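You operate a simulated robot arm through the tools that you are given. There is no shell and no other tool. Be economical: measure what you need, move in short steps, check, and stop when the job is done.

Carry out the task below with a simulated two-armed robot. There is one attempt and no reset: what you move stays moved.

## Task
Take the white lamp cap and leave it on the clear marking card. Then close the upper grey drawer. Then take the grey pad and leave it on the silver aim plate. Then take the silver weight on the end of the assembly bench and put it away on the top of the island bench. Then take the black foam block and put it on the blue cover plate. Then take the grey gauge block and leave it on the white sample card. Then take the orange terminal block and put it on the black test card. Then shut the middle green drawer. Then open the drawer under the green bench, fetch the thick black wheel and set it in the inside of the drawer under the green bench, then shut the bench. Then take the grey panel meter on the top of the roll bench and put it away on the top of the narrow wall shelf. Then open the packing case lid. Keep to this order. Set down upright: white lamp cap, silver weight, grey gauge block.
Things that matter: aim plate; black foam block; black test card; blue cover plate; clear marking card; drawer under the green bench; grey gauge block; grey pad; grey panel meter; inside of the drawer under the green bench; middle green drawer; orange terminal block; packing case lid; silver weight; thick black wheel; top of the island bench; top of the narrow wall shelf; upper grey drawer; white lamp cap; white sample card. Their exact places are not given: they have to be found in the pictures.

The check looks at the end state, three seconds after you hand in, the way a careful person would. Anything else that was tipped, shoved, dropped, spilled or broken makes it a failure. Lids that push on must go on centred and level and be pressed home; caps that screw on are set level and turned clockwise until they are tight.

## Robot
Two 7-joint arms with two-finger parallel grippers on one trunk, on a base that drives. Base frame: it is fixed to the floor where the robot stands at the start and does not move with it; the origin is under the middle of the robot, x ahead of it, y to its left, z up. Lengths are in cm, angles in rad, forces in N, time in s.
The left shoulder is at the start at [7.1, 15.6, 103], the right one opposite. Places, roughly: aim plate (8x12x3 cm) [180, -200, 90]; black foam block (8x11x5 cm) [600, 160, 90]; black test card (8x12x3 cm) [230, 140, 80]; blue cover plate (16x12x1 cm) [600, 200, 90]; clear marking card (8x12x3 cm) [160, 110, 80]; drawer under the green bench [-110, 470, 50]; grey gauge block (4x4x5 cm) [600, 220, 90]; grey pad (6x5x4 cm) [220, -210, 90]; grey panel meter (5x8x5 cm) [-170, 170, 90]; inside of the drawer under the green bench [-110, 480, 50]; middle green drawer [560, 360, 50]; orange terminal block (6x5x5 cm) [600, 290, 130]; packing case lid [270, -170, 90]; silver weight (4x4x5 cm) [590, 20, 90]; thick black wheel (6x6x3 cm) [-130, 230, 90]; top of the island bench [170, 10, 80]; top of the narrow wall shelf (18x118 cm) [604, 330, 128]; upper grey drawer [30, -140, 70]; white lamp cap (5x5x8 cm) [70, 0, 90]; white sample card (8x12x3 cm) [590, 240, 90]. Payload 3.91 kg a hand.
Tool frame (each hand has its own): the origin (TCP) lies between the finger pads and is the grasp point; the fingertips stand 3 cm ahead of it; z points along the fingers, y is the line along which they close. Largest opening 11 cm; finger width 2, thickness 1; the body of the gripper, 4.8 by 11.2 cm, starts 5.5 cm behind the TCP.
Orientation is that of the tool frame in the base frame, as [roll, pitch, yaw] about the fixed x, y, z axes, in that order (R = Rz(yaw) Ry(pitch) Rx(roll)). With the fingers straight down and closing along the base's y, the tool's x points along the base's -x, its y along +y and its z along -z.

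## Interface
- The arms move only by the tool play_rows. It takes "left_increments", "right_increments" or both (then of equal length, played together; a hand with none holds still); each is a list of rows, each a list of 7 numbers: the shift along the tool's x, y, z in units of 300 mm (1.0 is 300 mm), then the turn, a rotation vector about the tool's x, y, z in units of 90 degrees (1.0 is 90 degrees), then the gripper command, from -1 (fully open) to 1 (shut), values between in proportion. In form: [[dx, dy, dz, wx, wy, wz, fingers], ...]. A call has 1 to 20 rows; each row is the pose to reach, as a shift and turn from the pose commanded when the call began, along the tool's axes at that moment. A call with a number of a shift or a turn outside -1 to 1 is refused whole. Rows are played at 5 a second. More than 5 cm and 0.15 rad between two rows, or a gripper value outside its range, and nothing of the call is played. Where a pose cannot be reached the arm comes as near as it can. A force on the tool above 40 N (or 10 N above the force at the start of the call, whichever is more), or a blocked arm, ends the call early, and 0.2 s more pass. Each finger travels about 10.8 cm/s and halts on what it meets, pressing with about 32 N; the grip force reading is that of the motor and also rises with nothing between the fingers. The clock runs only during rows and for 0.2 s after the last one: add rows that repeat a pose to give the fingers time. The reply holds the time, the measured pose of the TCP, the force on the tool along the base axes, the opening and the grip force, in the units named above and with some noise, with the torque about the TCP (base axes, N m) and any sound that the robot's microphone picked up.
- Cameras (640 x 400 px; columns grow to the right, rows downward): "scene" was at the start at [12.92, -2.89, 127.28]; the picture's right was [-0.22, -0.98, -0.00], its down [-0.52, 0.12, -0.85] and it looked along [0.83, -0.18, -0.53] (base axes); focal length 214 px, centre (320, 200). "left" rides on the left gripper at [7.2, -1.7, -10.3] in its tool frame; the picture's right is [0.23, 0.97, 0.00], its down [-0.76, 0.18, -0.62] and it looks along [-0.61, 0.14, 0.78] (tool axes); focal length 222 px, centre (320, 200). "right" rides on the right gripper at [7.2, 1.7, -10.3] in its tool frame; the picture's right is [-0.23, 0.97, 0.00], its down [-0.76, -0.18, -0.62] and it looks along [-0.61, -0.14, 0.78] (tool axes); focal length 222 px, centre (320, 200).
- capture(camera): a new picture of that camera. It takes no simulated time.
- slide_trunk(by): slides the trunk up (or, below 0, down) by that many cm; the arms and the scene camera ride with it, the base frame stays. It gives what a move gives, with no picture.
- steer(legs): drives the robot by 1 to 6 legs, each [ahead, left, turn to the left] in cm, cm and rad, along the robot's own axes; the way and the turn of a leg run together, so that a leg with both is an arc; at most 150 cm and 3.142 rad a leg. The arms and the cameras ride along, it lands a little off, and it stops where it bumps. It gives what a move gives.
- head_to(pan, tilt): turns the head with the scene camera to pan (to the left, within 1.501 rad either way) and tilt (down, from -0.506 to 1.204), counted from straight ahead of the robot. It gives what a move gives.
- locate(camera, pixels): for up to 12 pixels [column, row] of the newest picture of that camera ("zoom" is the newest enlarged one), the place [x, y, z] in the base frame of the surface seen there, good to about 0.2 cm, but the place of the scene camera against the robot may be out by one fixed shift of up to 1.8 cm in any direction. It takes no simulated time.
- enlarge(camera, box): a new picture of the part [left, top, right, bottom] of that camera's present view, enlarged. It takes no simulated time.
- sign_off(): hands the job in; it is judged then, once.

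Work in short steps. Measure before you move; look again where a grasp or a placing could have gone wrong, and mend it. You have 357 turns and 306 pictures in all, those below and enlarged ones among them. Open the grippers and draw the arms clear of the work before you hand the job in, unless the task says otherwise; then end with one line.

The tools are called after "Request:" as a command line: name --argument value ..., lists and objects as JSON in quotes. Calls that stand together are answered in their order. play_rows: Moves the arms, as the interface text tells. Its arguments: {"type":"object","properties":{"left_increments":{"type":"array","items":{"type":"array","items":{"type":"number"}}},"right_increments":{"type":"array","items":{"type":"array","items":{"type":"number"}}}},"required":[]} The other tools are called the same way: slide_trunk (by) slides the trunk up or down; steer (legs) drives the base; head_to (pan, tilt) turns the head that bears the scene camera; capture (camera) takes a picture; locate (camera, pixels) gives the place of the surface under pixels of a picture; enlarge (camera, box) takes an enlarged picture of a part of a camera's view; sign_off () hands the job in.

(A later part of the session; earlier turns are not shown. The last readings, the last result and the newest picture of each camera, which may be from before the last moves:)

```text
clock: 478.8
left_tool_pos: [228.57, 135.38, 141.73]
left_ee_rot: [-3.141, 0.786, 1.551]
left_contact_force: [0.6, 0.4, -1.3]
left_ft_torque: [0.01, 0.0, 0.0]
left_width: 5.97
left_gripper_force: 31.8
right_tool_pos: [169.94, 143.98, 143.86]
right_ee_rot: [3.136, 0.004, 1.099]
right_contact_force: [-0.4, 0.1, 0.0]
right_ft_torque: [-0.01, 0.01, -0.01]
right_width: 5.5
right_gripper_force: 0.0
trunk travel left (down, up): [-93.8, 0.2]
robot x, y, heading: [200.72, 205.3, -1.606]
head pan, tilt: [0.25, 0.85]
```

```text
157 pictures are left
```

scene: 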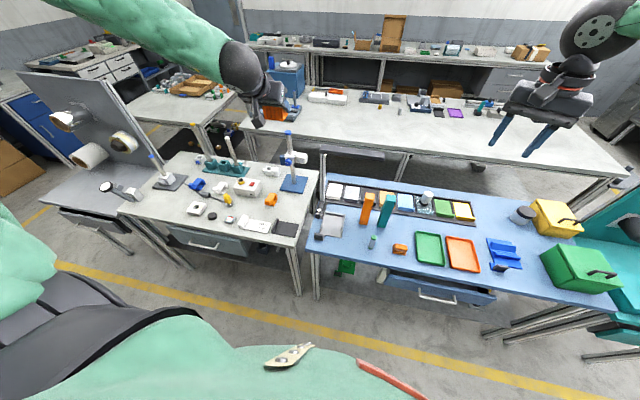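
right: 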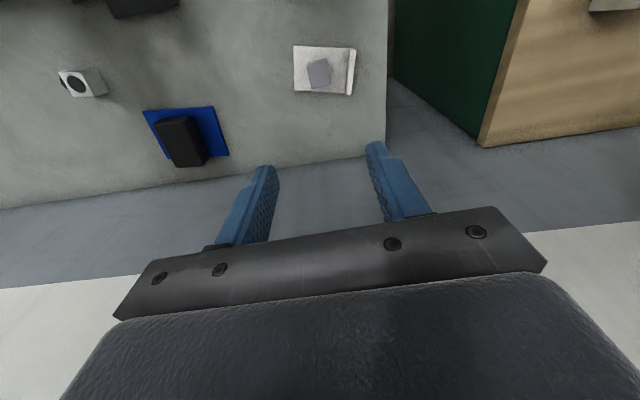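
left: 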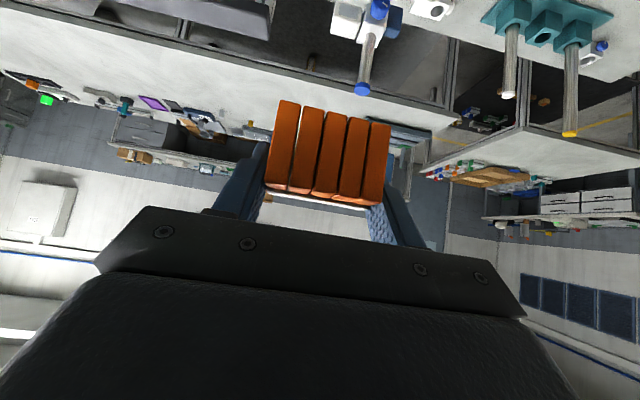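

The black card shows at (286,228). I enlarge and locate it, the neighbouring post, and the bench edge.

Request:
enlarge --camera "scene" --box '[180, 120, 340, 260]'

Request:
locate --camera "scene" --pixels '[[286, 228], [278, 222], [299, 226], [274, 233], [296, 238], [258, 226], [270, 200], [289, 135], [293, 160], [293, 187], [290, 250], [316, 200]]'

```text
2.86 times, centred on (260, 190) of scene
```

zoom: 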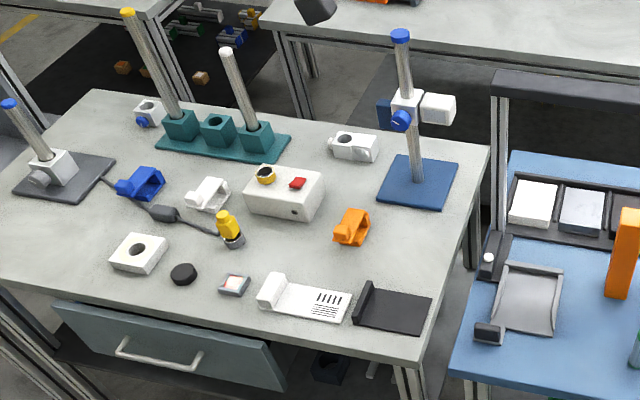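

```text
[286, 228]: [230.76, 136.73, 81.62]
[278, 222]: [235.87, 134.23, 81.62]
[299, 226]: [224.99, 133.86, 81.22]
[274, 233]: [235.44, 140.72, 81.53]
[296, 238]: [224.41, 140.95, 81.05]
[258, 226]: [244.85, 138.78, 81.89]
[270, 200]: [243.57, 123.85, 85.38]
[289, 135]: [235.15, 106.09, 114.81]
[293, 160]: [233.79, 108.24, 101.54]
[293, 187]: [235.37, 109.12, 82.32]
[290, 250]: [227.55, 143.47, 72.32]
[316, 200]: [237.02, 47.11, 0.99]
```

Card: flat face x 225–236.5, y 133.5–141, z ~80.7. I lower the trunk 38 and shift over the card centre (230.3,137.3).

Request:
slide_trunk --by -38

Request:
play_rows --left_increments '[[0.04, 0.03, 0.05, 0, 0, 0, 1], [0.09, 0.057, 0, 0, 0, 0, 1], [0.16, 0.057, 0.07, 0, 0, 0, 1], [0.23, 0.057, 0.14, 0, 0, 0, 1], [0.23, 0.057, 0.14, 0, 0, 0, 1]]'

Request:
capture --camera "left"

Request:
capture --camera "scene"

```text
clock: 482.5
left_tool_pos: [228.52, 135.37, 103.65]
left_ee_rot: [-3.14, 0.786, 1.549]
left_contact_force: [-0.6, 0.0, -1.2]
left_ft_torque: [0.0, 0.01, -0.02]
left_width: 5.93
left_gripper_force: 32.0
right_tool_pos: [169.88, 144.08, 105.89]
right_ee_rot: [3.134, 0.001, 1.099]
right_contact_force: [0.2, -0.2, 0.2]
right_ft_torque: [0.01, 0.0, 0.04]
right_width: 5.49
right_gripper_force: 0.1
trunk travel left (down, up): [-55.8, 38.2]
robot x, y, heading: [201.13, 205.3, -1.607]
head pan, tilt: [0.25, 0.85]
```

```text
clock: 483.7
left_tool_pos: [230.38, 137.27, 95.76]
left_ee_rot: [-3.139, 0.785, 1.548]
left_contact_force: [-0.8, 0.3, -0.4]
left_ft_torque: [-0.03, -0.03, 0.0]
left_width: 5.94
left_gripper_force: 32.1
right_tool_pos: [169.81, 144.09, 105.89]
right_ee_rot: [3.135, 0.002, 1.1]
right_contact_force: [-0.1, 0.6, 0.4]
right_ft_torque: [0.0, -0.02, 0.01]
right_width: 5.48
right_gripper_force: 0.0
trunk travel left (down, up): [-55.8, 38.2]
robot x, y, heading: [200.67, 205.29, -1.606]
head pan, tilt: [0.25, 0.85]
```

```text
155 pictures are left
```

left: 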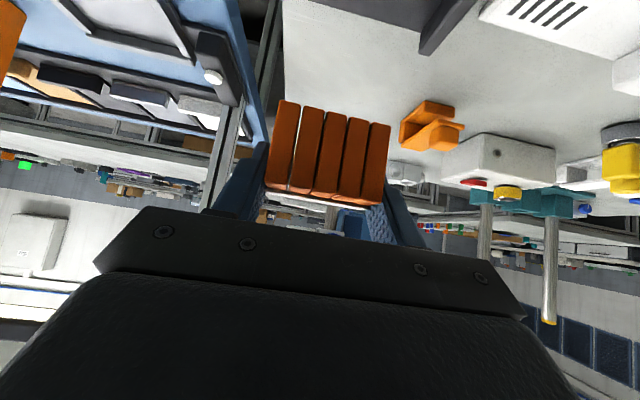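

```text
154 pictures are left
```

scene: 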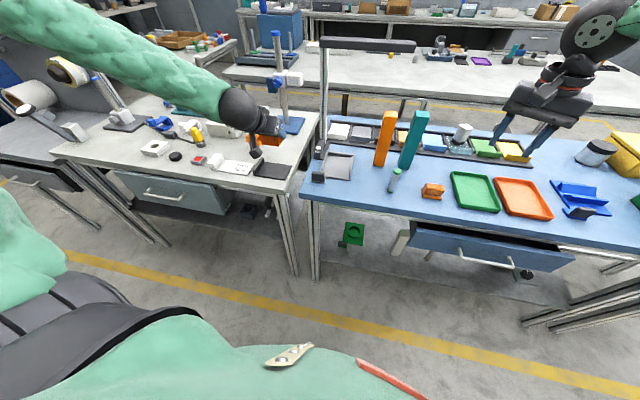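

I locate the visible card edges in the left picture for accuracy.

Request:
locate --camera "left" --pixels '[[424, 48], [440, 15], [400, 15], [330, 3], [415, 25], [290, 60], [465, 3]]'

Request:
enlarge --camera "scene" --box '[190, 80, 330, 200]'

```text
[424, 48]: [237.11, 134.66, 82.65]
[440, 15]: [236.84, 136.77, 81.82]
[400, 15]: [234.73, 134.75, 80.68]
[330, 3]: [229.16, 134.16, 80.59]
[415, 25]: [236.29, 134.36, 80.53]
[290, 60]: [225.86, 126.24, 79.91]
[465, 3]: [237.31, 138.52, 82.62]
```

```text
3.33 times, centred on (260, 140) of scene
```

zoom: 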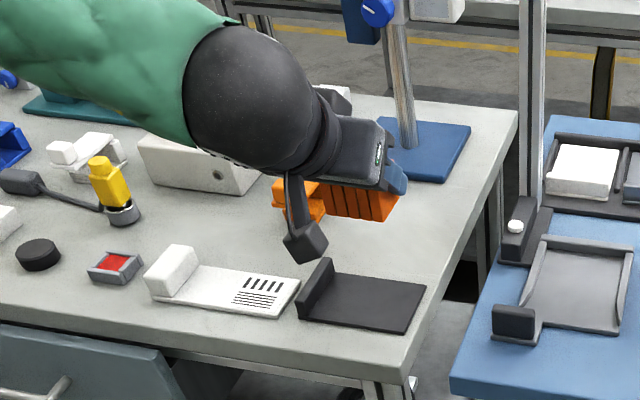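

Card surface z 80.6, y 134–141.5. I lower vertically towards it with a small shift back.

Request:
play_rows --left_increments '[[0.1, 0, 0.07, 0, 0, 0, 1], [0.19, 0, 0.15, 0, 0, 0, 1], [0.255, 0, 0.212, 0, 0, 0, 1], [0.27, 0, 0.227, 0, 0, 0, 1], [0.278, 0, 0.235, 0, 0, 0, 1], [0.284, 0, 0.241, 0, 0, 0, 1], [0.289, 0, 0.246, 0, 0, 0, 1]]'

Request:
enlarge --camera "scene" --box '[190, 80, 330, 200]'

```text
clock: 485.3
left_tool_pos: [230.28, 138.08, 84.42]
left_ee_rot: [-3.14, 0.785, 1.549]
left_contact_force: [0.2, -0.8, -1.5]
left_ft_torque: [0.03, 0.02, 0.01]
left_width: 5.95
left_gripper_force: 31.6
right_tool_pos: [169.92, 143.98, 105.84]
right_ee_rot: [3.136, 0.002, 1.099]
right_contact_force: [0.3, 0.6, 1.0]
right_ft_torque: [0.0, -0.01, 0.03]
right_width: 5.49
right_gripper_force: 0.1
trunk travel left (down, up): [-55.8, 38.2]
robot x, y, heading: [201.09, 205.37, -1.604]
head pan, tilt: [0.25, 0.85]
```

```text
3.33 times, centred on (260, 140) of scene
```

zoom: 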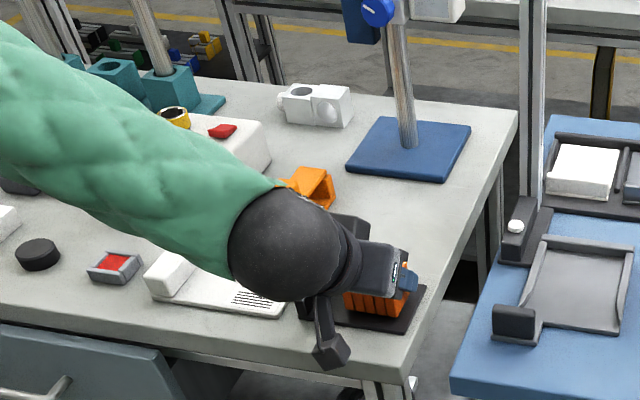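

Block is just above the card. I feel for contact in small steps.

Request:
play_rows --left_increments '[[0.005, 0, 0.005, 0, 0, 0, 1], [0.01, 0, 0.01, 0, 0, 0, 1], [0.014, 0, 0.014, 0, 0, 0, 1], [0.014, 0, 0.014, 0, 0, 0, 1]]'

Request:
locate --camera "scene" --pixels '[[235, 130], [215, 115], [205, 125], [200, 140], [190, 120], [240, 148]]'

```text
clock: 486.3
left_tool_pos: [230.21, 138.2, 84.14]
left_ee_rot: [-3.14, 0.789, 1.548]
left_contact_force: [5.0, -4.6, 31.0]
left_ft_torque: [-0.17, -0.19, 0.03]
left_width: 5.99
left_gripper_force: 31.8
right_tool_pos: [169.85, 144.25, 106.03]
right_ee_rot: [3.133, 0.003, 1.1]
right_contact_force: [0.5, 0.6, -0.2]
right_ft_torque: [0.02, -0.01, -0.02]
right_width: 5.51
right_gripper_force: 0.1
trunk travel left (down, up): [-55.8, 38.2]
robot x, y, heading: [200.86, 205.6, -1.605]
head pan, tilt: [0.25, 0.85]
```

```text
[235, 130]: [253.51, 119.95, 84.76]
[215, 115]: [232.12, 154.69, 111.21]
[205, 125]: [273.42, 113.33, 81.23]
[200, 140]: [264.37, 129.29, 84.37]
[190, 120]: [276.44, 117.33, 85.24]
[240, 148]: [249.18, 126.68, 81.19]
```

Contact. I open a little, and retract up and back.

Request:
play_rows --left_increments '[[-0.008, 0, -0.008, 0, 0, 0, 1], [-0.008, 0, -0.008, 0, 0, 0, 0.2], [-0.008, 0, -0.008, 0, 0, 0, -0.35], [-0.008, 0, -0.008, 0, 0, 0, -0.35], [-0.03, 0, -0.1, 0, 0, 0, -0.35], [-0.08, 0, -0.2, 0, 0, 0, -0.35], [-0.15, 0, -0.3, 0, 0, 0, -0.35], [-0.22, 0, -0.4, 0, 0, 0, -0.35], [-0.3, 0, -0.5, 0, 0, 0, -0.35]]'

Request:
enlarge --camera "scene" --box '[150, 80, 330, 200]'

```text
clock: 488.3
left_tool_pos: [230.31, 142.57, 100.9]
left_ee_rot: [-3.141, 0.785, 1.548]
left_contact_force: [-0.1, -0.3, 0.1]
left_ft_torque: [-0.01, 0.0, 0.0]
left_width: 7.47
left_gripper_force: 0.1
right_tool_pos: [169.76, 144.18, 105.85]
right_ee_rot: [3.135, 0.002, 1.099]
right_contact_force: [0.7, -0.7, 0.1]
right_ft_torque: [0.0, -0.03, 0.01]
right_width: 5.51
right_gripper_force: 0.1
trunk travel left (down, up): [-55.8, 38.2]
robot x, y, heading: [200.93, 205.67, -1.601]
head pan, tilt: [0.25, 0.85]
```

```text
3.33 times, centred on (240, 140) of scene
```

zoom: 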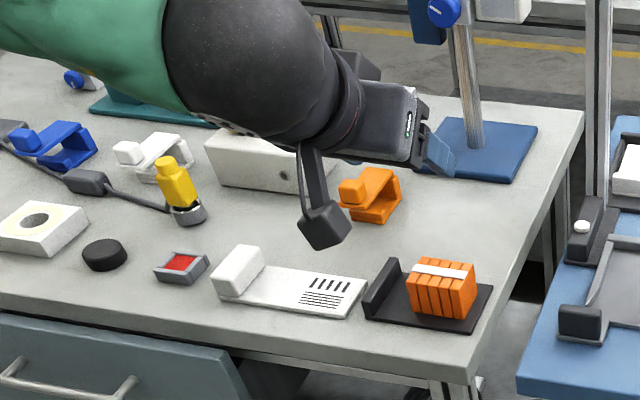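

The orange block sits on the black card. Next the middle green drawer; I raise the trunk and drive back to the green cabinet.

Request:
slide_trunk --by 37

Request:
steer --legs '[[0, 0, 1.6], [125, 0, 0], [125, 0, 0]]'

Request:
head_to --pan 0.8 --tilt 0.5

Request:
capture --camera "scene"

```text
clock: 491.8
left_tool_pos: [230.41, 142.54, 137.79]
left_ee_rot: [-3.14, 0.785, 1.551]
left_contact_force: [0.8, 0.0, 0.2]
left_ft_torque: [0.02, 0.01, -0.02]
left_width: 7.44
left_gripper_force: 0.1
right_tool_pos: [169.94, 143.97, 142.84]
right_ee_rot: [3.137, 0.003, 1.101]
right_contact_force: [-0.1, -0.1, -0.4]
right_ft_torque: [-0.03, 0.02, 0.02]
right_width: 5.48
right_gripper_force: 0.1
trunk travel left (down, up): [-92.8, 1.2]
robot x, y, heading: [200.57, 205.16, -1.603]
head pan, tilt: [0.25, 0.85]
```

```text
clock: 507.9
left_tool_pos: [510.73, 239.17, 137.84]
left_ee_rot: [-3.14, 0.786, -3.123]
left_contact_force: [-0.2, -0.1, -0.1]
left_ft_torque: [0.02, 0.0, -0.01]
left_width: 7.43
left_gripper_force: 0.1
right_tool_pos: [511.64, 178.57, 142.93]
right_ee_rot: [3.136, 0.002, 2.71]
right_contact_force: [0.5, 0.6, 0.0]
right_ft_torque: [0.02, -0.01, -0.04]
right_width: 5.5
right_gripper_force: 0.0
trunk travel left (down, up): [-92.8, 1.2]
robot x, y, heading: [449.04, 207.09, 0.009]
head pan, tilt: [0.25, 0.85]
```

```text
clock: 508.8
left_tool_pos: [510.74, 239.12, 137.95]
left_ee_rot: [-3.139, 0.784, -3.123]
left_contact_force: [-0.2, -0.2, 0.2]
left_ft_torque: [-0.01, 0.02, 0.0]
left_width: 7.42
left_gripper_force: 0.2
right_tool_pos: [511.53, 178.65, 142.83]
right_ee_rot: [3.136, 0.003, 2.71]
right_contact_force: [0.2, 0.1, 0.3]
right_ft_torque: [0.02, -0.02, 0.03]
right_width: 5.51
right_gripper_force: 0.1
trunk travel left (down, up): [-92.8, 1.2]
robot x, y, heading: [449.08, 207.08, 0.008]
head pan, tilt: [0.799, 0.499]
```

```text
150 pictures are left
```

scene: 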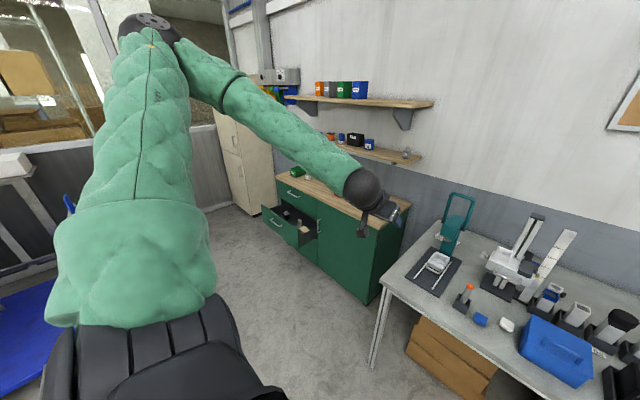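

I locate the pallet, drawer front and floor.

Request:
locate --camera "scene" --pixels '[[30, 300], [60, 290], [45, 360], [220, 260], [275, 225], [265, 210], [297, 240], [300, 225], [235, 340], [20, 180], [240, 200]]'

Request:
enlarge --camera "scene" --box '[220, 150, 420, 300]'

```text
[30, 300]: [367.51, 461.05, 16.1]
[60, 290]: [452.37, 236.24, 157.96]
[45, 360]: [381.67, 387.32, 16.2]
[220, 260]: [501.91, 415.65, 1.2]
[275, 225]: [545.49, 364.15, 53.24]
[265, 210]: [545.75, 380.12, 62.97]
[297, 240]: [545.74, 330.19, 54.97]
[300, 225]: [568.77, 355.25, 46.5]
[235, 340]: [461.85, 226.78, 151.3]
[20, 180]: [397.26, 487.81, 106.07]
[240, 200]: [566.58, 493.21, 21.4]
```

```text
2.67 times, centred on (320, 225) of scene
```

zoom: 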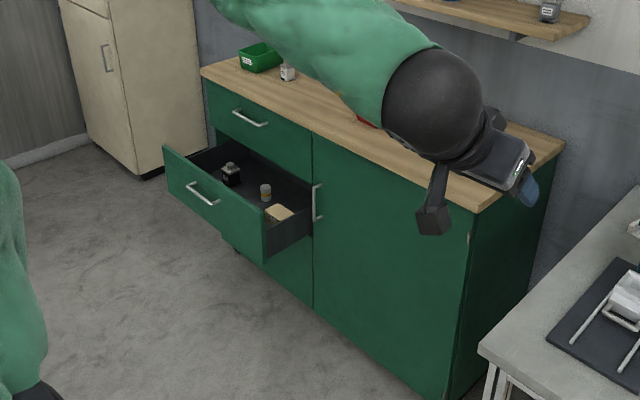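

Drawer front is at x 545.7, y 329.5–381, z 42–63. I turn the left hand horizontal with closed fingers and drive to (474,328).

Request:
play_rows --left_increments '[[0, 0, 0, 0, -0.09, 0, 0.3], [0, 0, 0, 0, -0.18, 0, 1], [0, 0, 0, 0, -0.27, 0, 1], [0, 0, 0, 0, -0.36, 0, 1], [0, 0, 0, 0, -0.45, 0, 1], [0, 0, 0, 0, -0.5, 0, 1], [0, 0, 0, 0, -0.5, 0, 1]]'

Request:
steer --legs '[[0, 60, -0.008], [25, 61, 0]]'

Request:
slide_trunk --by -40

Request:
head_to --pan 0.3 --tilt 0.7

Request:
capture --camera "scene"

```text
clock: 510.4
left_tool_pos: [512.79, 239.52, 141.98]
left_ee_rot: [-3.134, 1.276, -3.116]
left_contact_force: [0.3, -0.6, 1.5]
left_ft_torque: [0.01, -0.01, 0.04]
left_width: 0.0
left_gripper_force: 31.6
left hand out of reach, approached as far as the arm can: row 2, 3, 4, 5, 6, 7
right_tool_pos: [511.34, 178.68, 143.09]
right_ee_rot: [3.135, 0.004, 2.713]
right_contact_force: [0.2, -0.6, 0.2]
right_ft_torque: [0.03, -0.03, -0.02]
right_width: 5.49
right_gripper_force: 0.1
trunk travel left (down, up): [-92.8, 1.2]
robot x, y, heading: [449.13, 207.48, 0.005]
head pan, tilt: [0.799, 0.499]
```

```text
clock: 517.0
left_tool_pos: [537.79, 358.86, 142.0]
left_ee_rot: [-3.137, 1.273, -3.129]
left_contact_force: [-0.5, 0.1, 0.3]
left_ft_torque: [0.03, 0.01, 0.03]
left_width: 0.0
left_gripper_force: 31.9
right_tool_pos: [535.87, 298.06, 142.81]
right_ee_rot: [3.133, 0.001, 2.703]
right_contact_force: [0.7, -0.3, -0.1]
right_ft_torque: [0.01, 0.02, 0.04]
right_width: 5.49
right_gripper_force: 0.1
trunk travel left (down, up): [-92.8, 1.2]
robot x, y, heading: [473.52, 327.35, 0.001]
head pan, tilt: [0.799, 0.499]
```

```text
clock: 520.9
left_tool_pos: [537.8, 359.07, 101.96]
left_ee_rot: [-3.134, 1.273, -3.126]
left_contact_force: [-0.7, -0.5, 0.3]
left_ft_torque: [0.04, 0.02, 0.01]
left_width: 0.0
left_gripper_force: 32.2
right_tool_pos: [535.97, 298.23, 102.86]
right_ee_rot: [3.136, 0.001, 2.703]
right_contact_force: [0.6, 0.0, -0.1]
right_ft_torque: [-0.02, -0.07, -0.01]
right_width: 5.51
right_gripper_force: 0.1
trunk travel left (down, up): [-52.8, 41.2]
robot x, y, heading: [473.66, 327.13, -0.002]
head pan, tilt: [0.799, 0.499]
```

```text
clock: 521.8
left_tool_pos: [537.69, 359.01, 102.17]
left_ee_rot: [-3.133, 1.275, -3.126]
left_contact_force: [0.4, -0.3, -0.2]
left_ft_torque: [0.01, -0.02, 0.0]
left_width: 0.01
left_gripper_force: 32.5
right_tool_pos: [535.95, 298.08, 102.86]
right_ee_rot: [3.134, 0.003, 2.702]
right_contact_force: [0.0, -0.7, -1.3]
right_ft_torque: [-0.02, -0.02, 0.02]
right_width: 5.53
right_gripper_force: 0.0
trunk travel left (down, up): [-52.8, 41.2]
robot x, y, heading: [473.72, 327.51, -0.003]
head pan, tilt: [0.3, 0.7]
```

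```text
148 pictures are left
```

scene: 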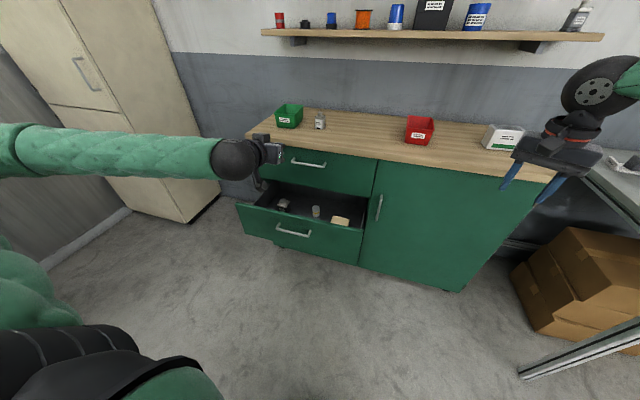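

I locate the handle and front edges before lowering.

Request:
locate --camera "scene" --pixels '[[292, 233], [278, 227], [308, 236], [300, 218], [300, 245], [360, 240], [240, 215], [330, 228], [310, 160]]'

Request:
slide_trunk --by -30

Request:
capture --camera "left"

```text
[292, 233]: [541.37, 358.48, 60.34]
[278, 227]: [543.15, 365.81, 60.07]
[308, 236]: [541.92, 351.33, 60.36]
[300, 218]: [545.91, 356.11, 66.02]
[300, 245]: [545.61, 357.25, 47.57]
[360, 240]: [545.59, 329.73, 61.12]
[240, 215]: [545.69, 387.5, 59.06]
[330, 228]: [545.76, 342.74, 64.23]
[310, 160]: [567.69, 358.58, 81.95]
```

```text
clock: 524.8
left_tool_pos: [537.67, 359.03, 72.01]
left_ee_rot: [-3.135, 1.275, -3.125]
left_contact_force: [0.8, -0.1, 0.0]
left_ft_torque: [-0.01, -0.01, -0.02]
left_width: 0.0
left_gripper_force: 31.9
right_tool_pos: [535.94, 298.2, 72.81]
right_ee_rot: [3.134, 0.0, 2.704]
right_contact_force: [-0.3, 0.7, -0.2]
right_ft_torque: [-0.01, -0.02, 0.0]
right_width: 5.5
right_gripper_force: 0.1
trunk travel left (down, up): [-22.8, 71.2]
robot x, y, heading: [473.29, 327.25, -0.001]
head pan, tilt: [0.3, 0.7]
```

```text
147 pictures are left
```

left: 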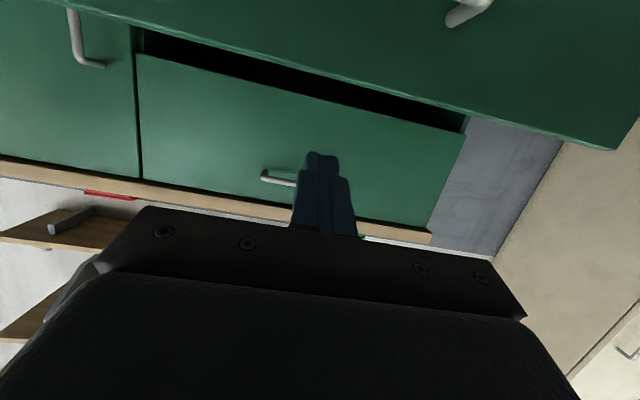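

Handle is at z ~59.5; the front's top edge ~z 68. I lower to z 65.5 and push the drawer slowly.

Request:
slide_trunk --by -6.5

Request:
play_rows --left_increments '[[-0.015, 0, 0.05, 0, 0, 0, 1], [-0.031, 0, 0.1, 0, 0, 0, 1], [-0.045, 0, 0.145, 0, 0, 0, 1], [-0.055, 0, 0.18, 0, 0, 0, 1], [-0.065, 0, 0.215, 0, 0, 0, 1], [-0.077, 0, 0.255, 0, 0, 0, 1], [-0.09, 0, 0.295, 0, 0, 0, 1], [-0.102, 0, 0.335, 0, 0, 0, 1], [-0.114, 0, 0.375, 0, 0, 0, 1], [-0.126, 0, 0.415, 0, 0, 0, 1], [-0.138, 0, 0.455, 0, 0, 0, 1], [-0.15, 0, 0.495, 0, 0, 0, 1], [-0.163, 0, 0.535, 0, 0, 0, 1], [-0.175, 0, 0.575, 0, 0, 0, 1], [-0.187, 0, 0.615, 0, 0, 0, 1], [-0.199, 0, 0.655, 0, 0, 0, 1], [-0.211, 0, 0.695, 0, 0, 0, 1], [-0.223, 0, 0.735, 0, 0, 0, 1], [-0.235, 0, 0.775, 0, 0, 0, 1], [-0.247, 0, 0.815, 0, 0, 0, 1]]'

Request:
capture --camera "scene"

```text
clock: 525.8
left_tool_pos: [537.82, 358.93, 65.5]
left_ee_rot: [-3.134, 1.274, -3.126]
left_contact_force: [-0.3, -0.3, 0.7]
left_ft_torque: [0.02, 0.02, -0.01]
left_width: 0.0
left_gripper_force: 32.0
right_tool_pos: [536.02, 298.12, 66.5]
right_ee_rot: [3.134, 0.003, 2.703]
right_contact_force: [0.4, 0.0, -0.8]
right_ft_torque: [0.03, 0.02, -0.02]
right_width: 5.52
right_gripper_force: 0.1
trunk travel left (down, up): [-16.3, 77.7]
robot x, y, heading: [473.75, 327.24, -0.0]
head pan, tilt: [0.3, 0.7]
```

```text
clock: 530.0
left_tool_pos: [563.35, 359.24, 65.34]
left_ee_rot: [-3.135, 1.272, -3.125]
left_contact_force: [0.4, -0.5, -0.1]
left_ft_torque: [0.01, -0.01, 0.0]
left_width: 0.01
left_gripper_force: 31.8
right_tool_pos: [535.92, 298.16, 66.38]
right_ee_rot: [3.133, 0.001, 2.702]
right_contact_force: [-0.5, -0.3, -0.1]
right_ft_torque: [0.02, -0.02, 0.01]
right_width: 5.52
right_gripper_force: 0.0
trunk travel left (down, up): [-16.3, 77.7]
robot x, y, heading: [473.9, 327.33, -0.001]
head pan, tilt: [0.3, 0.7]
```

```text
146 pictures are left
```

scene: 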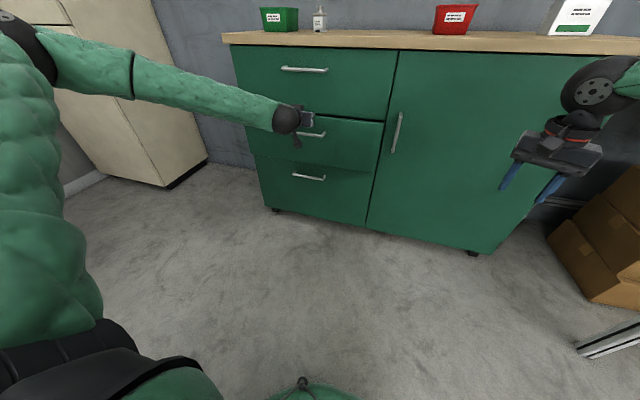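

Drawer is nearly closed. I push on until it stops.

Request:
play_rows --left_increments '[[-0.012, 0, 0.04, 0, 0, 0, 1], [-0.024, 0, 0.08, 0, 0, 0, 1], [-0.036, 0, 0.12, 0, 0, 0, 1], [-0.048, 0, 0.16, 0, 0, 0, 1]]'

Request:
enlarge --camera "scene" --box '[220, 40, 420, 240]'

Request:
locate --camera "scene" --pixels '[[350, 140], [350, 90], [350, 190], [370, 130], [265, 140]]'

```text
clock: 530.7
left_tool_pos: [565.4, 359.27, 65.38]
left_ee_rot: [-3.131, 1.272, -3.123]
left_contact_force: [-8.4, 0.0, 1.4]
left_ft_torque: [-0.06, -0.01, -0.03]
left_width: 0.0
left_gripper_force: 32.0
right_tool_pos: [535.86, 298.15, 66.27]
right_ee_rot: [3.137, 0.001, 2.705]
right_contact_force: [0.5, -0.7, 0.5]
right_ft_torque: [0.03, 0.04, 0.0]
right_width: 5.48
right_gripper_force: 0.2
trunk travel left (down, up): [-16.3, 77.7]
robot x, y, heading: [473.61, 327.24, 0.0]
head pan, tilt: [0.3, 0.7]
stopped in row 3 (left hand): the force on the tool passed its limit at 71 N (the readings are from after the stop); the commanded pose is now the measured one
```

```text
2.00 times, centred on (320, 140) of scene
```

zoom: 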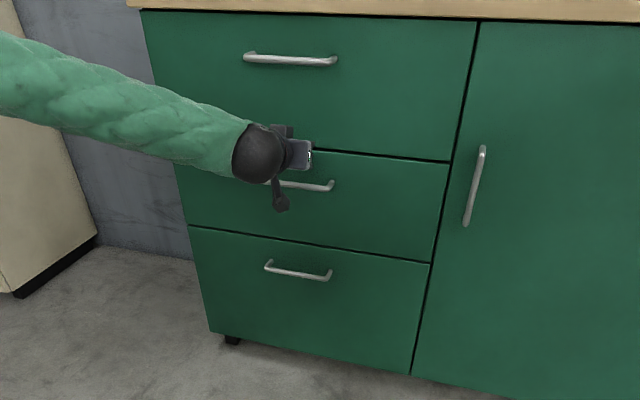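

```text
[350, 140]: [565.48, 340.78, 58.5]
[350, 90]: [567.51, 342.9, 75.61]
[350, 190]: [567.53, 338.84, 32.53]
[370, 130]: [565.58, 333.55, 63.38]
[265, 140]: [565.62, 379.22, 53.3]
```

The middle drawer is flush now. I retract, raise the trunk, and return the left hand to vertical.

Request:
play_rows --left_increments '[[0.045, 0, -0.15, 0, 0, 0, 1], [0.09, 0, -0.3, 0, 0, 0, 1], [0.135, 0, -0.45, 0, 0, 0, 1], [0.18, 0, -0.6, 0, 0, 0, 1]]'

Request:
slide_trunk --by 40

Request:
slide_trunk --by 37

Request:
play_rows --left_increments '[[0, 0, 0, 0, 0.09, 0, 0], [0, 0, 0, 0, 0.18, 0, -0.5], [0, 0, 0, 0, 0.27, 0, -0.5], [0, 0, 0, 0, 0.36, 0, -0.5], [0, 0, 0, 0, 0.45, 0, -0.5], [0, 0, 0, 0, 0.54, 0, -0.5], [0, 0, 0, 0, 0.63, 0, -0.5], [0, 0, 0, 0, 0.72, 0, -0.5], [0, 0, 0, 0, 0.81, 0, -0.5]]' --right_increments '[[0, 0, 0, 0, 0, -0.09, -0.5], [0, 0, 0, 0, 0, -0.18, -0.5], [0, 0, 0, 0, 0, -0.27, -0.5], [0, 0, 0, 0, 0, -0.28, -0.5], [0, 0, 0, 0, 0, -0.28, -0.5], [0, 0, 0, 0, 0, -0.28, -0.5], [0, 0, 0, 0, 0, -0.28, -0.5], [0, 0, 0, 0, 0, -0.28, -0.5], [0, 0, 0, 0, 0, -0.28, -0.5]]'

Request:
steer --legs '[[-20, -60, 0], [0, -63, 0], [0, 0, 1.571], [0, 0, 1.571]]'

Request:
head_to --pan -0.2 --tilt 0.4

Request:
capture --camera "scene"

```text
clock: 531.7
left_tool_pos: [546.72, 358.86, 65.55]
left_ee_rot: [-3.134, 1.273, -3.127]
left_contact_force: [-0.1, -0.2, -0.3]
left_ft_torque: [0.0, 0.0, 0.03]
left_width: 0.01
left_gripper_force: 32.4
right_tool_pos: [535.89, 298.21, 66.25]
right_ee_rot: [3.138, 0.0, 2.705]
right_contact_force: [0.9, -0.8, 0.9]
right_ft_torque: [0.03, 0.0, 0.01]
right_width: 5.51
right_gripper_force: 0.1
trunk travel left (down, up): [-16.3, 77.7]
robot x, y, heading: [473.49, 327.2, -0.001]
head pan, tilt: [0.3, 0.7]
```

```text
clock: 535.5
left_tool_pos: [546.66, 358.97, 105.39]
left_ee_rot: [-3.134, 1.27, -3.127]
left_contact_force: [-0.4, 0.0, -0.5]
left_ft_torque: [0.0, 0.0, -0.01]
left_width: 0.0
left_gripper_force: 31.9
right_tool_pos: [535.99, 298.24, 106.37]
right_ee_rot: [3.137, 0.003, 2.706]
right_contact_force: [0.7, 0.3, -0.3]
right_ft_torque: [-0.03, 0.03, -0.02]
right_width: 5.49
right_gripper_force: 0.1
trunk travel left (down, up): [-56.3, 37.7]
robot x, y, heading: [473.83, 327.39, 0.001]
head pan, tilt: [0.3, 0.7]
```

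```text
clock: 539.1
left_tool_pos: [546.71, 358.99, 142.51]
left_ee_rot: [-3.134, 1.27, -3.125]
left_contact_force: [-0.5, 0.6, -0.9]
left_ft_torque: [-0.01, 0.01, -0.01]
left_width: 0.02
left_gripper_force: 31.7
right_tool_pos: [535.98, 298.23, 143.42]
right_ee_rot: [3.136, 0.003, 2.706]
right_contact_force: [0.6, 0.6, 0.9]
right_ft_torque: [-0.01, 0.05, -0.02]
right_width: 5.5
right_gripper_force: 0.1
trunk travel left (down, up): [-93.3, 0.7]
robot x, y, heading: [473.82, 327.36, 0.001]
head pan, tilt: [0.3, 0.7]
```

```text
clock: 541.1
left_tool_pos: [546.82, 359.0, 142.39]
left_ee_rot: [-3.138, -0.002, -3.134]
left_contact_force: [0.6, 0.0, -0.4]
left_ft_torque: [0.0, -0.01, 0.04]
left_width: 8.25
left_gripper_force: 0.0
right_tool_pos: [536.18, 298.19, 143.21]
right_ee_rot: [3.136, 0.003, -3.138]
right_contact_force: [-0.2, -0.8, 0.0]
right_ft_torque: [-0.01, 0.0, -0.01]
right_width: 8.27
right_gripper_force: 0.1
trunk travel left (down, up): [-93.3, 0.7]
robot x, y, heading: [473.59, 327.13, 0.005]
head pan, tilt: [0.3, 0.7]
```

```text
clock: 555.4
left_tool_pos: [381.53, 171.97, 142.55]
left_ee_rot: [-3.14, -0.001, 0.021]
left_contact_force: [-0.3, 0.6, -0.4]
left_ft_torque: [0.02, 0.0, -0.01]
left_width: 8.25
left_gripper_force: 0.0
right_tool_pos: [391.41, 232.94, 143.35]
right_ee_rot: [3.138, 0.006, 0.016]
right_contact_force: [-0.6, -0.1, 0.9]
right_ft_torque: [-0.01, -0.01, -0.01]
right_width: 8.24
right_gripper_force: 0.1
trunk travel left (down, up): [-93.3, 0.7]
robot x, y, heading: [454.29, 204.75, -3.128]
head pan, tilt: [0.3, 0.7]
```

```text
clock: 556.3
left_tool_pos: [381.34, 171.83, 142.45]
left_ee_rot: [-3.141, -0.001, 0.02]
left_contact_force: [-0.6, 1.0, 0.2]
left_ft_torque: [-0.02, 0.01, 0.0]
left_width: 8.21
left_gripper_force: 0.1
right_tool_pos: [391.33, 232.84, 143.34]
right_ee_rot: [3.137, 0.005, 0.015]
right_contact_force: [-0.4, -0.7, -0.3]
right_ft_torque: [-0.02, 0.0, -0.02]
right_width: 8.26
right_gripper_force: 0.1
trunk travel left (down, up): [-93.3, 0.7]
robot x, y, heading: [453.71, 204.59, -3.128]
head pan, tilt: [-0.201, 0.4]
```

```text
144 pictures are left
```

scene: 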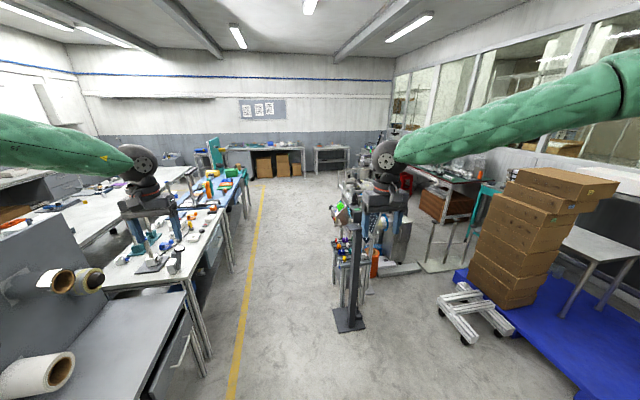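

The corridor is clear. I drive along it to x≈-30 and look toward the green bench.

Request:
steer --legs '[[121, 0, -0.013], [121, 0, 0], [121, 0, 0], [121, 0, 0]]'

Request:
head_to --pan -0.9 --tilt 0.5

Request:
capture --camera "scene"

Request:
head_to --pan 0.1 --tilt 0.5

Request:
capture --camera "scene"

```text
clock: 579.7
left_tool_pos: [-103.53, 165.33, 142.53]
left_ee_rot: [-3.14, 0.001, 0.015]
left_contact_force: [0.9, -0.7, 0.3]
left_ft_torque: [-0.01, 0.02, -0.02]
left_width: 8.24
left_gripper_force: 0.0
right_tool_pos: [-93.43, 226.38, 143.43]
right_ee_rot: [3.135, 0.004, 0.01]
right_contact_force: [-0.6, 0.1, -0.3]
right_ft_torque: [0.01, -0.01, -0.02]
right_width: 8.23
right_gripper_force: 0.0
trunk travel left (down, up): [-93.3, 0.7]
robot x, y, heading: [-31.02, 198.04, -3.136]
head pan, tilt: [-0.201, 0.4]
```

```text
clock: 580.7
left_tool_pos: [-103.72, 165.34, 142.49]
left_ee_rot: [-3.14, -0.001, 0.017]
left_contact_force: [-0.7, -0.6, -0.2]
left_ft_torque: [0.03, 0.02, 0.02]
left_width: 8.25
left_gripper_force: 0.0
right_tool_pos: [-93.5, 226.36, 143.3]
right_ee_rot: [3.136, 0.003, 0.01]
right_contact_force: [-0.2, -0.7, 0.0]
right_ft_torque: [0.0, -0.03, -0.02]
right_width: 8.23
right_gripper_force: 0.1
trunk travel left (down, up): [-93.3, 0.7]
robot x, y, heading: [-31.18, 197.86, -3.126]
head pan, tilt: [-0.901, 0.499]
```

```text
143 pictures are left
```

scene: 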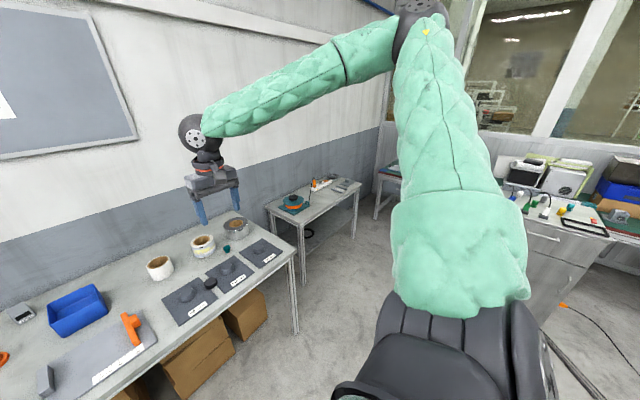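

```text
clock: 582.0
left_tool_pos: [-103.65, 165.43, 142.54]
left_ee_rot: [-3.14, -0.002, 0.016]
left_contact_force: [-0.2, 0.3, -0.3]
left_ft_torque: [-0.04, 0.0, -0.01]
left_width: 8.26
left_gripper_force: 0.1
right_tool_pos: [-93.45, 226.28, 143.22]
right_ee_rot: [3.137, 0.003, 0.011]
right_contact_force: [0.3, -0.9, -0.2]
right_ft_torque: [0.02, -0.01, 0.01]
right_width: 8.24
right_gripper_force: 0.1
trunk travel left (down, up): [-93.3, 0.7]
robot x, y, heading: [-31.09, 198.01, -3.135]
head pan, tilt: [0.099, 0.499]
```

```text
142 pictures are left
```

scene: 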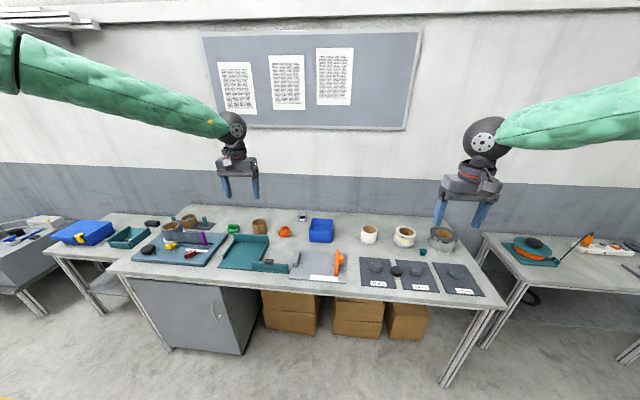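

I enlarge the roll bench to find the thick black wheel and the panel meter.

Request:
enlarge --camera "scene" --box '[260, 190, 500, 310]'

Request:
locate --camera "scene" --pixels '[[397, 270], [303, 218], [378, 268], [418, 265], [455, 272], [423, 252], [405, 235], [442, 238], [400, 300], [320, 232], [460, 280], [500, 305]]'

```text
2.67 times, centred on (380, 250) of scene
```

zoom: 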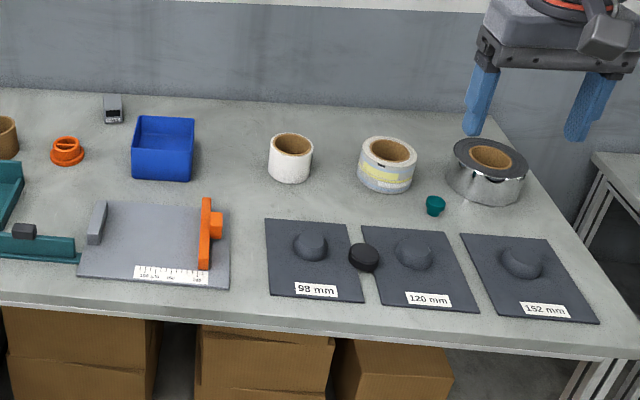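

```text
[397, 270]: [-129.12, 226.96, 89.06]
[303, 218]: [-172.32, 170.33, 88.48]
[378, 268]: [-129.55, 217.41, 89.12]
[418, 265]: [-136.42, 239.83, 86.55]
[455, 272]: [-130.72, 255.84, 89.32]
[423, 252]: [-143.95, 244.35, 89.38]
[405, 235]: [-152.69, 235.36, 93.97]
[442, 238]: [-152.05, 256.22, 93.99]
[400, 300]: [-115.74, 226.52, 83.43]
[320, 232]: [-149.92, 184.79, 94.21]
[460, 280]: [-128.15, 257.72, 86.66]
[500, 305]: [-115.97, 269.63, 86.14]
```

Wheel at (-129,227); meter at (-172,170). First open the drawer: I turn to face +y and look at the green bench.

Request:
steer --legs '[[0, 0, -1.57], [50, 0, 0]]'

Request:
head_to --pan 0.35 --tilt 0.55

Request:
capture --camera "scene"

```text
clock: 588.8
left_tool_pos: [-64.86, 320.27, 142.69]
left_ee_rot: [-3.14, -0.001, -1.547]
left_contact_force: [-0.1, -0.1, 0.3]
left_ft_torque: [0.01, 0.02, 0.01]
left_width: 8.28
left_gripper_force: 0.1
right_tool_pos: [-3.77, 310.58, 143.44]
right_ee_rot: [3.137, 0.006, -1.552]
right_contact_force: [0.1, -1.1, 0.4]
right_ft_torque: [-0.02, -0.02, -0.01]
right_width: 8.26
right_gripper_force: 0.1
trunk travel left (down, up): [-93.3, 0.7]
robot x, y, heading: [-31.41, 248.02, 1.587]
head pan, tilt: [0.099, 0.499]
```

```text
clock: 589.5
left_tool_pos: [-64.81, 320.67, 142.52]
left_ee_rot: [-3.141, -0.002, -1.547]
left_contact_force: [-1.0, 0.2, 0.1]
left_ft_torque: [-0.02, 0.01, 0.01]
left_width: 8.23
left_gripper_force: 0.0
right_tool_pos: [-3.73, 310.85, 143.34]
right_ee_rot: [3.136, 0.001, -1.551]
right_contact_force: [-0.1, 1.0, 0.8]
right_ft_torque: [-0.02, -0.03, 0.02]
right_width: 8.25
right_gripper_force: 0.1
trunk travel left (down, up): [-93.3, 0.7]
robot x, y, heading: [-31.79, 247.6, 1.586]
head pan, tilt: [0.351, 0.55]
```

```text
140 pictures are left
```

scene: 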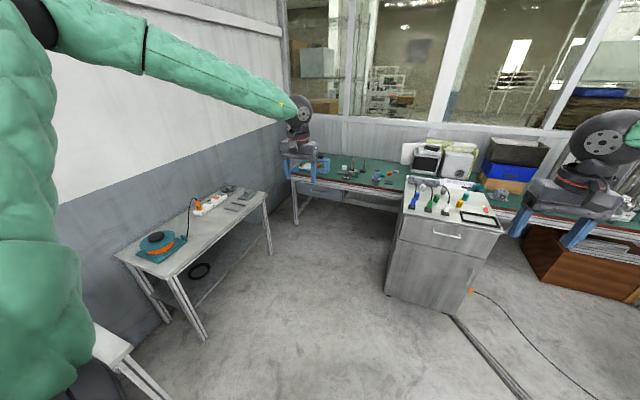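

I enlarge the green bench area and locate things.

Request:
enlarge --camera "scene" --box '[260, 140, 440, 260]'

Request:
locate --camera "scene" --pixels '[[270, 250], [265, 195], [205, 335], [290, 220], [330, 190], [360, 195], [395, 290], [400, 225], [350, 270], [340, 170], [400, 195], [310, 160]]'

```text
3.33 times, centred on (350, 200) of scene
```

zoom: 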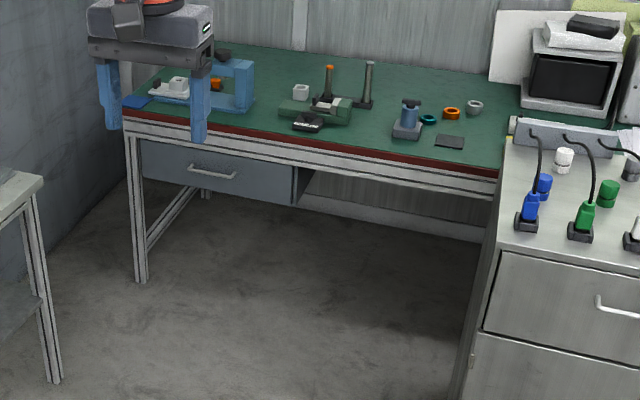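

```text
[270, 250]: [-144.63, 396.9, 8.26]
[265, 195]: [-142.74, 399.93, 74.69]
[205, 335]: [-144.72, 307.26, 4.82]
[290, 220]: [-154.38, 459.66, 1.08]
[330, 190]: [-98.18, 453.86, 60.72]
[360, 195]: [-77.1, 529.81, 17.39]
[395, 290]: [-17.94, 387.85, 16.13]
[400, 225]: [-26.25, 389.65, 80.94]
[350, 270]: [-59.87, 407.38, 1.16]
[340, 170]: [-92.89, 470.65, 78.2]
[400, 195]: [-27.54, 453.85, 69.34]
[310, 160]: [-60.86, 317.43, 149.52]
```

The drawer front is at y≈454 with its handle near (324,192). I drive to about (-90,360) to look closer, raising and pulling back the right hand.

Request:
play_rows --right_increments '[[0.1, 0, -0.1, 0, 0, 0, -0.5], [0.2, 0, -0.2, 0, 0, 0, -0.5], [0.25, 0, -0.35, 0, 0, 0, -0.5], [0.3, 0, -0.5, 0, 0, 0, -0.5], [0.3, 0, -0.6, 0, 0, 0, -0.5]]'

Request:
steer --legs '[[0, 58, -0.016], [110, 0, 0]]'

Request:
slide_trunk --by -40

Request:
head_to --pan 0.15 --tilt 0.7

Request:
capture --camera "scene"

```text
clock: 590.7
left_tool_pos: [-64.83, 320.41, 142.56]
left_ee_rot: [-3.139, 0.001, -1.547]
left_contact_force: [-0.3, -0.1, 0.2]
left_ft_torque: [0.01, -0.03, 0.02]
left_width: 8.26
left_gripper_force: 0.0
right_tool_pos: [-3.41, 301.5, 161.48]
right_ee_rot: [3.137, 0.006, -1.552]
right_contact_force: [-0.2, 0.3, 0.9]
right_ft_torque: [0.04, -0.01, 0.06]
right_width: 8.23
right_gripper_force: 0.1
trunk travel left (down, up): [-93.3, 0.7]
robot x, y, heading: [-31.95, 247.89, 1.591]
head pan, tilt: [0.351, 0.55]
```

```text
clock: 599.2
left_tool_pos: [-122.19, 430.04, 142.67]
left_ee_rot: [-3.138, -0.001, -1.553]
left_contact_force: [-0.3, 0.7, 1.2]
left_ft_torque: [0.02, 0.02, 0.0]
left_width: 8.24
left_gripper_force: 0.1
right_tool_pos: [-61.11, 410.92, 161.43]
right_ee_rot: [3.136, 0.006, -1.562]
right_contact_force: [-0.7, -0.4, 0.3]
right_ft_torque: [0.01, 0.01, -0.02]
right_width: 8.25
right_gripper_force: 0.0
trunk travel left (down, up): [-93.3, 0.7]
robot x, y, heading: [-89.55, 357.27, 1.575]
head pan, tilt: [0.351, 0.55]
```

```text
clock: 603.1
left_tool_pos: [-122.16, 430.27, 102.64]
left_ee_rot: [-3.14, 0.001, -1.553]
left_contact_force: [-0.2, 0.0, 0.1]
left_ft_torque: [-0.03, -0.01, -0.01]
left_width: 8.24
left_gripper_force: 0.1
right_tool_pos: [-60.92, 410.95, 121.38]
right_ee_rot: [3.135, 0.005, -1.56]
right_contact_force: [0.2, 0.2, -0.1]
right_ft_torque: [-0.02, -0.01, 0.02]
right_width: 8.26
right_gripper_force: 0.0
trunk travel left (down, up): [-53.3, 40.7]
robot x, y, heading: [-89.77, 357.38, 1.581]
head pan, tilt: [0.351, 0.55]
```

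```text
clock: 603.8
left_tool_pos: [-122.27, 430.28, 102.52]
left_ee_rot: [-3.141, -0.003, -1.555]
left_contact_force: [0.5, 0.1, 1.0]
left_ft_torque: [0.02, -0.01, 0.02]
left_width: 8.24
left_gripper_force: 0.1
right_tool_pos: [-61.1, 410.92, 121.32]
right_ee_rot: [3.136, 0.004, -1.561]
right_contact_force: [-0.7, -0.4, -0.2]
right_ft_torque: [0.02, 0.0, 0.02]
right_width: 8.24
right_gripper_force: 0.0
trunk travel left (down, up): [-53.3, 40.7]
robot x, y, heading: [-89.92, 357.6, 1.579]
head pan, tilt: [0.15, 0.7]
```

```text
138 pictures are left
```

scene: 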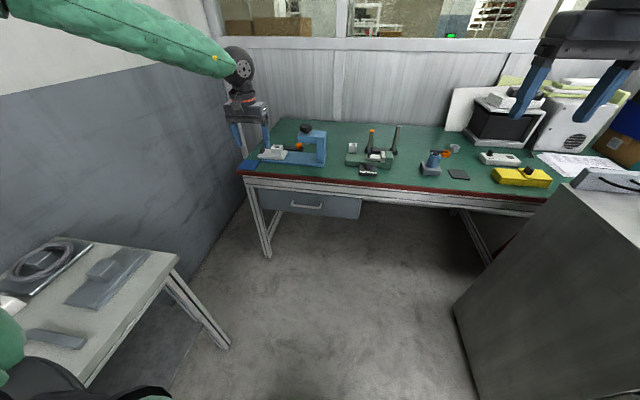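

Request:
enlarge --camera "scene" --box '[230, 150, 390, 250]'

Request:
locate --camera "scene" --pixels '[[305, 208], [293, 205], [320, 209], [262, 198], [358, 210], [305, 195], [305, 215], [300, 186], [360, 187], [260, 225]]'

```text
4.00 times, centred on (310, 200) of scene
```

zoom: 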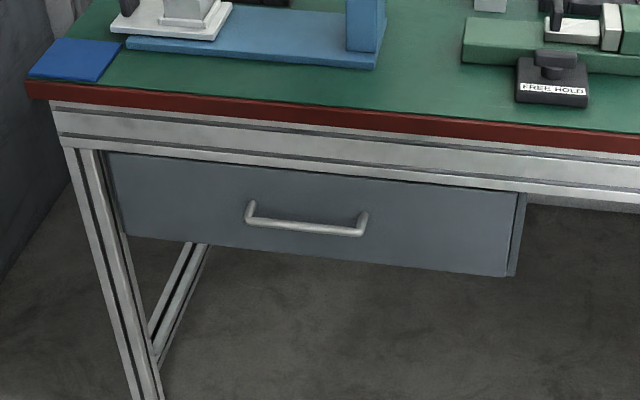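

```text
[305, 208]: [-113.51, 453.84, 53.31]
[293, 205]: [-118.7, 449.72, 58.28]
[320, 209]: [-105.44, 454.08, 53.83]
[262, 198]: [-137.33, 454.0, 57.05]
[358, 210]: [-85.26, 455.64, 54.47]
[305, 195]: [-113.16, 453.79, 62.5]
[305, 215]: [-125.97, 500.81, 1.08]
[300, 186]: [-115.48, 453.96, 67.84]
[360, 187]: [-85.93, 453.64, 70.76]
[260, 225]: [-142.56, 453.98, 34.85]
```

I locate the bar itself in the zoom.

Request:
locate --camera "zoom" --pixels '[[280, 222], [305, 226], [330, 229], [252, 218], [355, 232], [300, 222], [300, 228], [300, 180], [150, 230], [520, 200], [300, 150]]'

```text
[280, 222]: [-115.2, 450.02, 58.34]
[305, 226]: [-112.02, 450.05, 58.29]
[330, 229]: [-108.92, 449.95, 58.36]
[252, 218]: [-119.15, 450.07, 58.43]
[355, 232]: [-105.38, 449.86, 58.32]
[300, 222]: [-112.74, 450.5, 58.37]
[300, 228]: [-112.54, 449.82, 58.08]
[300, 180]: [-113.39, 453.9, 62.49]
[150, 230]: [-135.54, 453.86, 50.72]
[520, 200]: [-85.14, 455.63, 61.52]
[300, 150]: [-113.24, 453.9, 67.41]
```

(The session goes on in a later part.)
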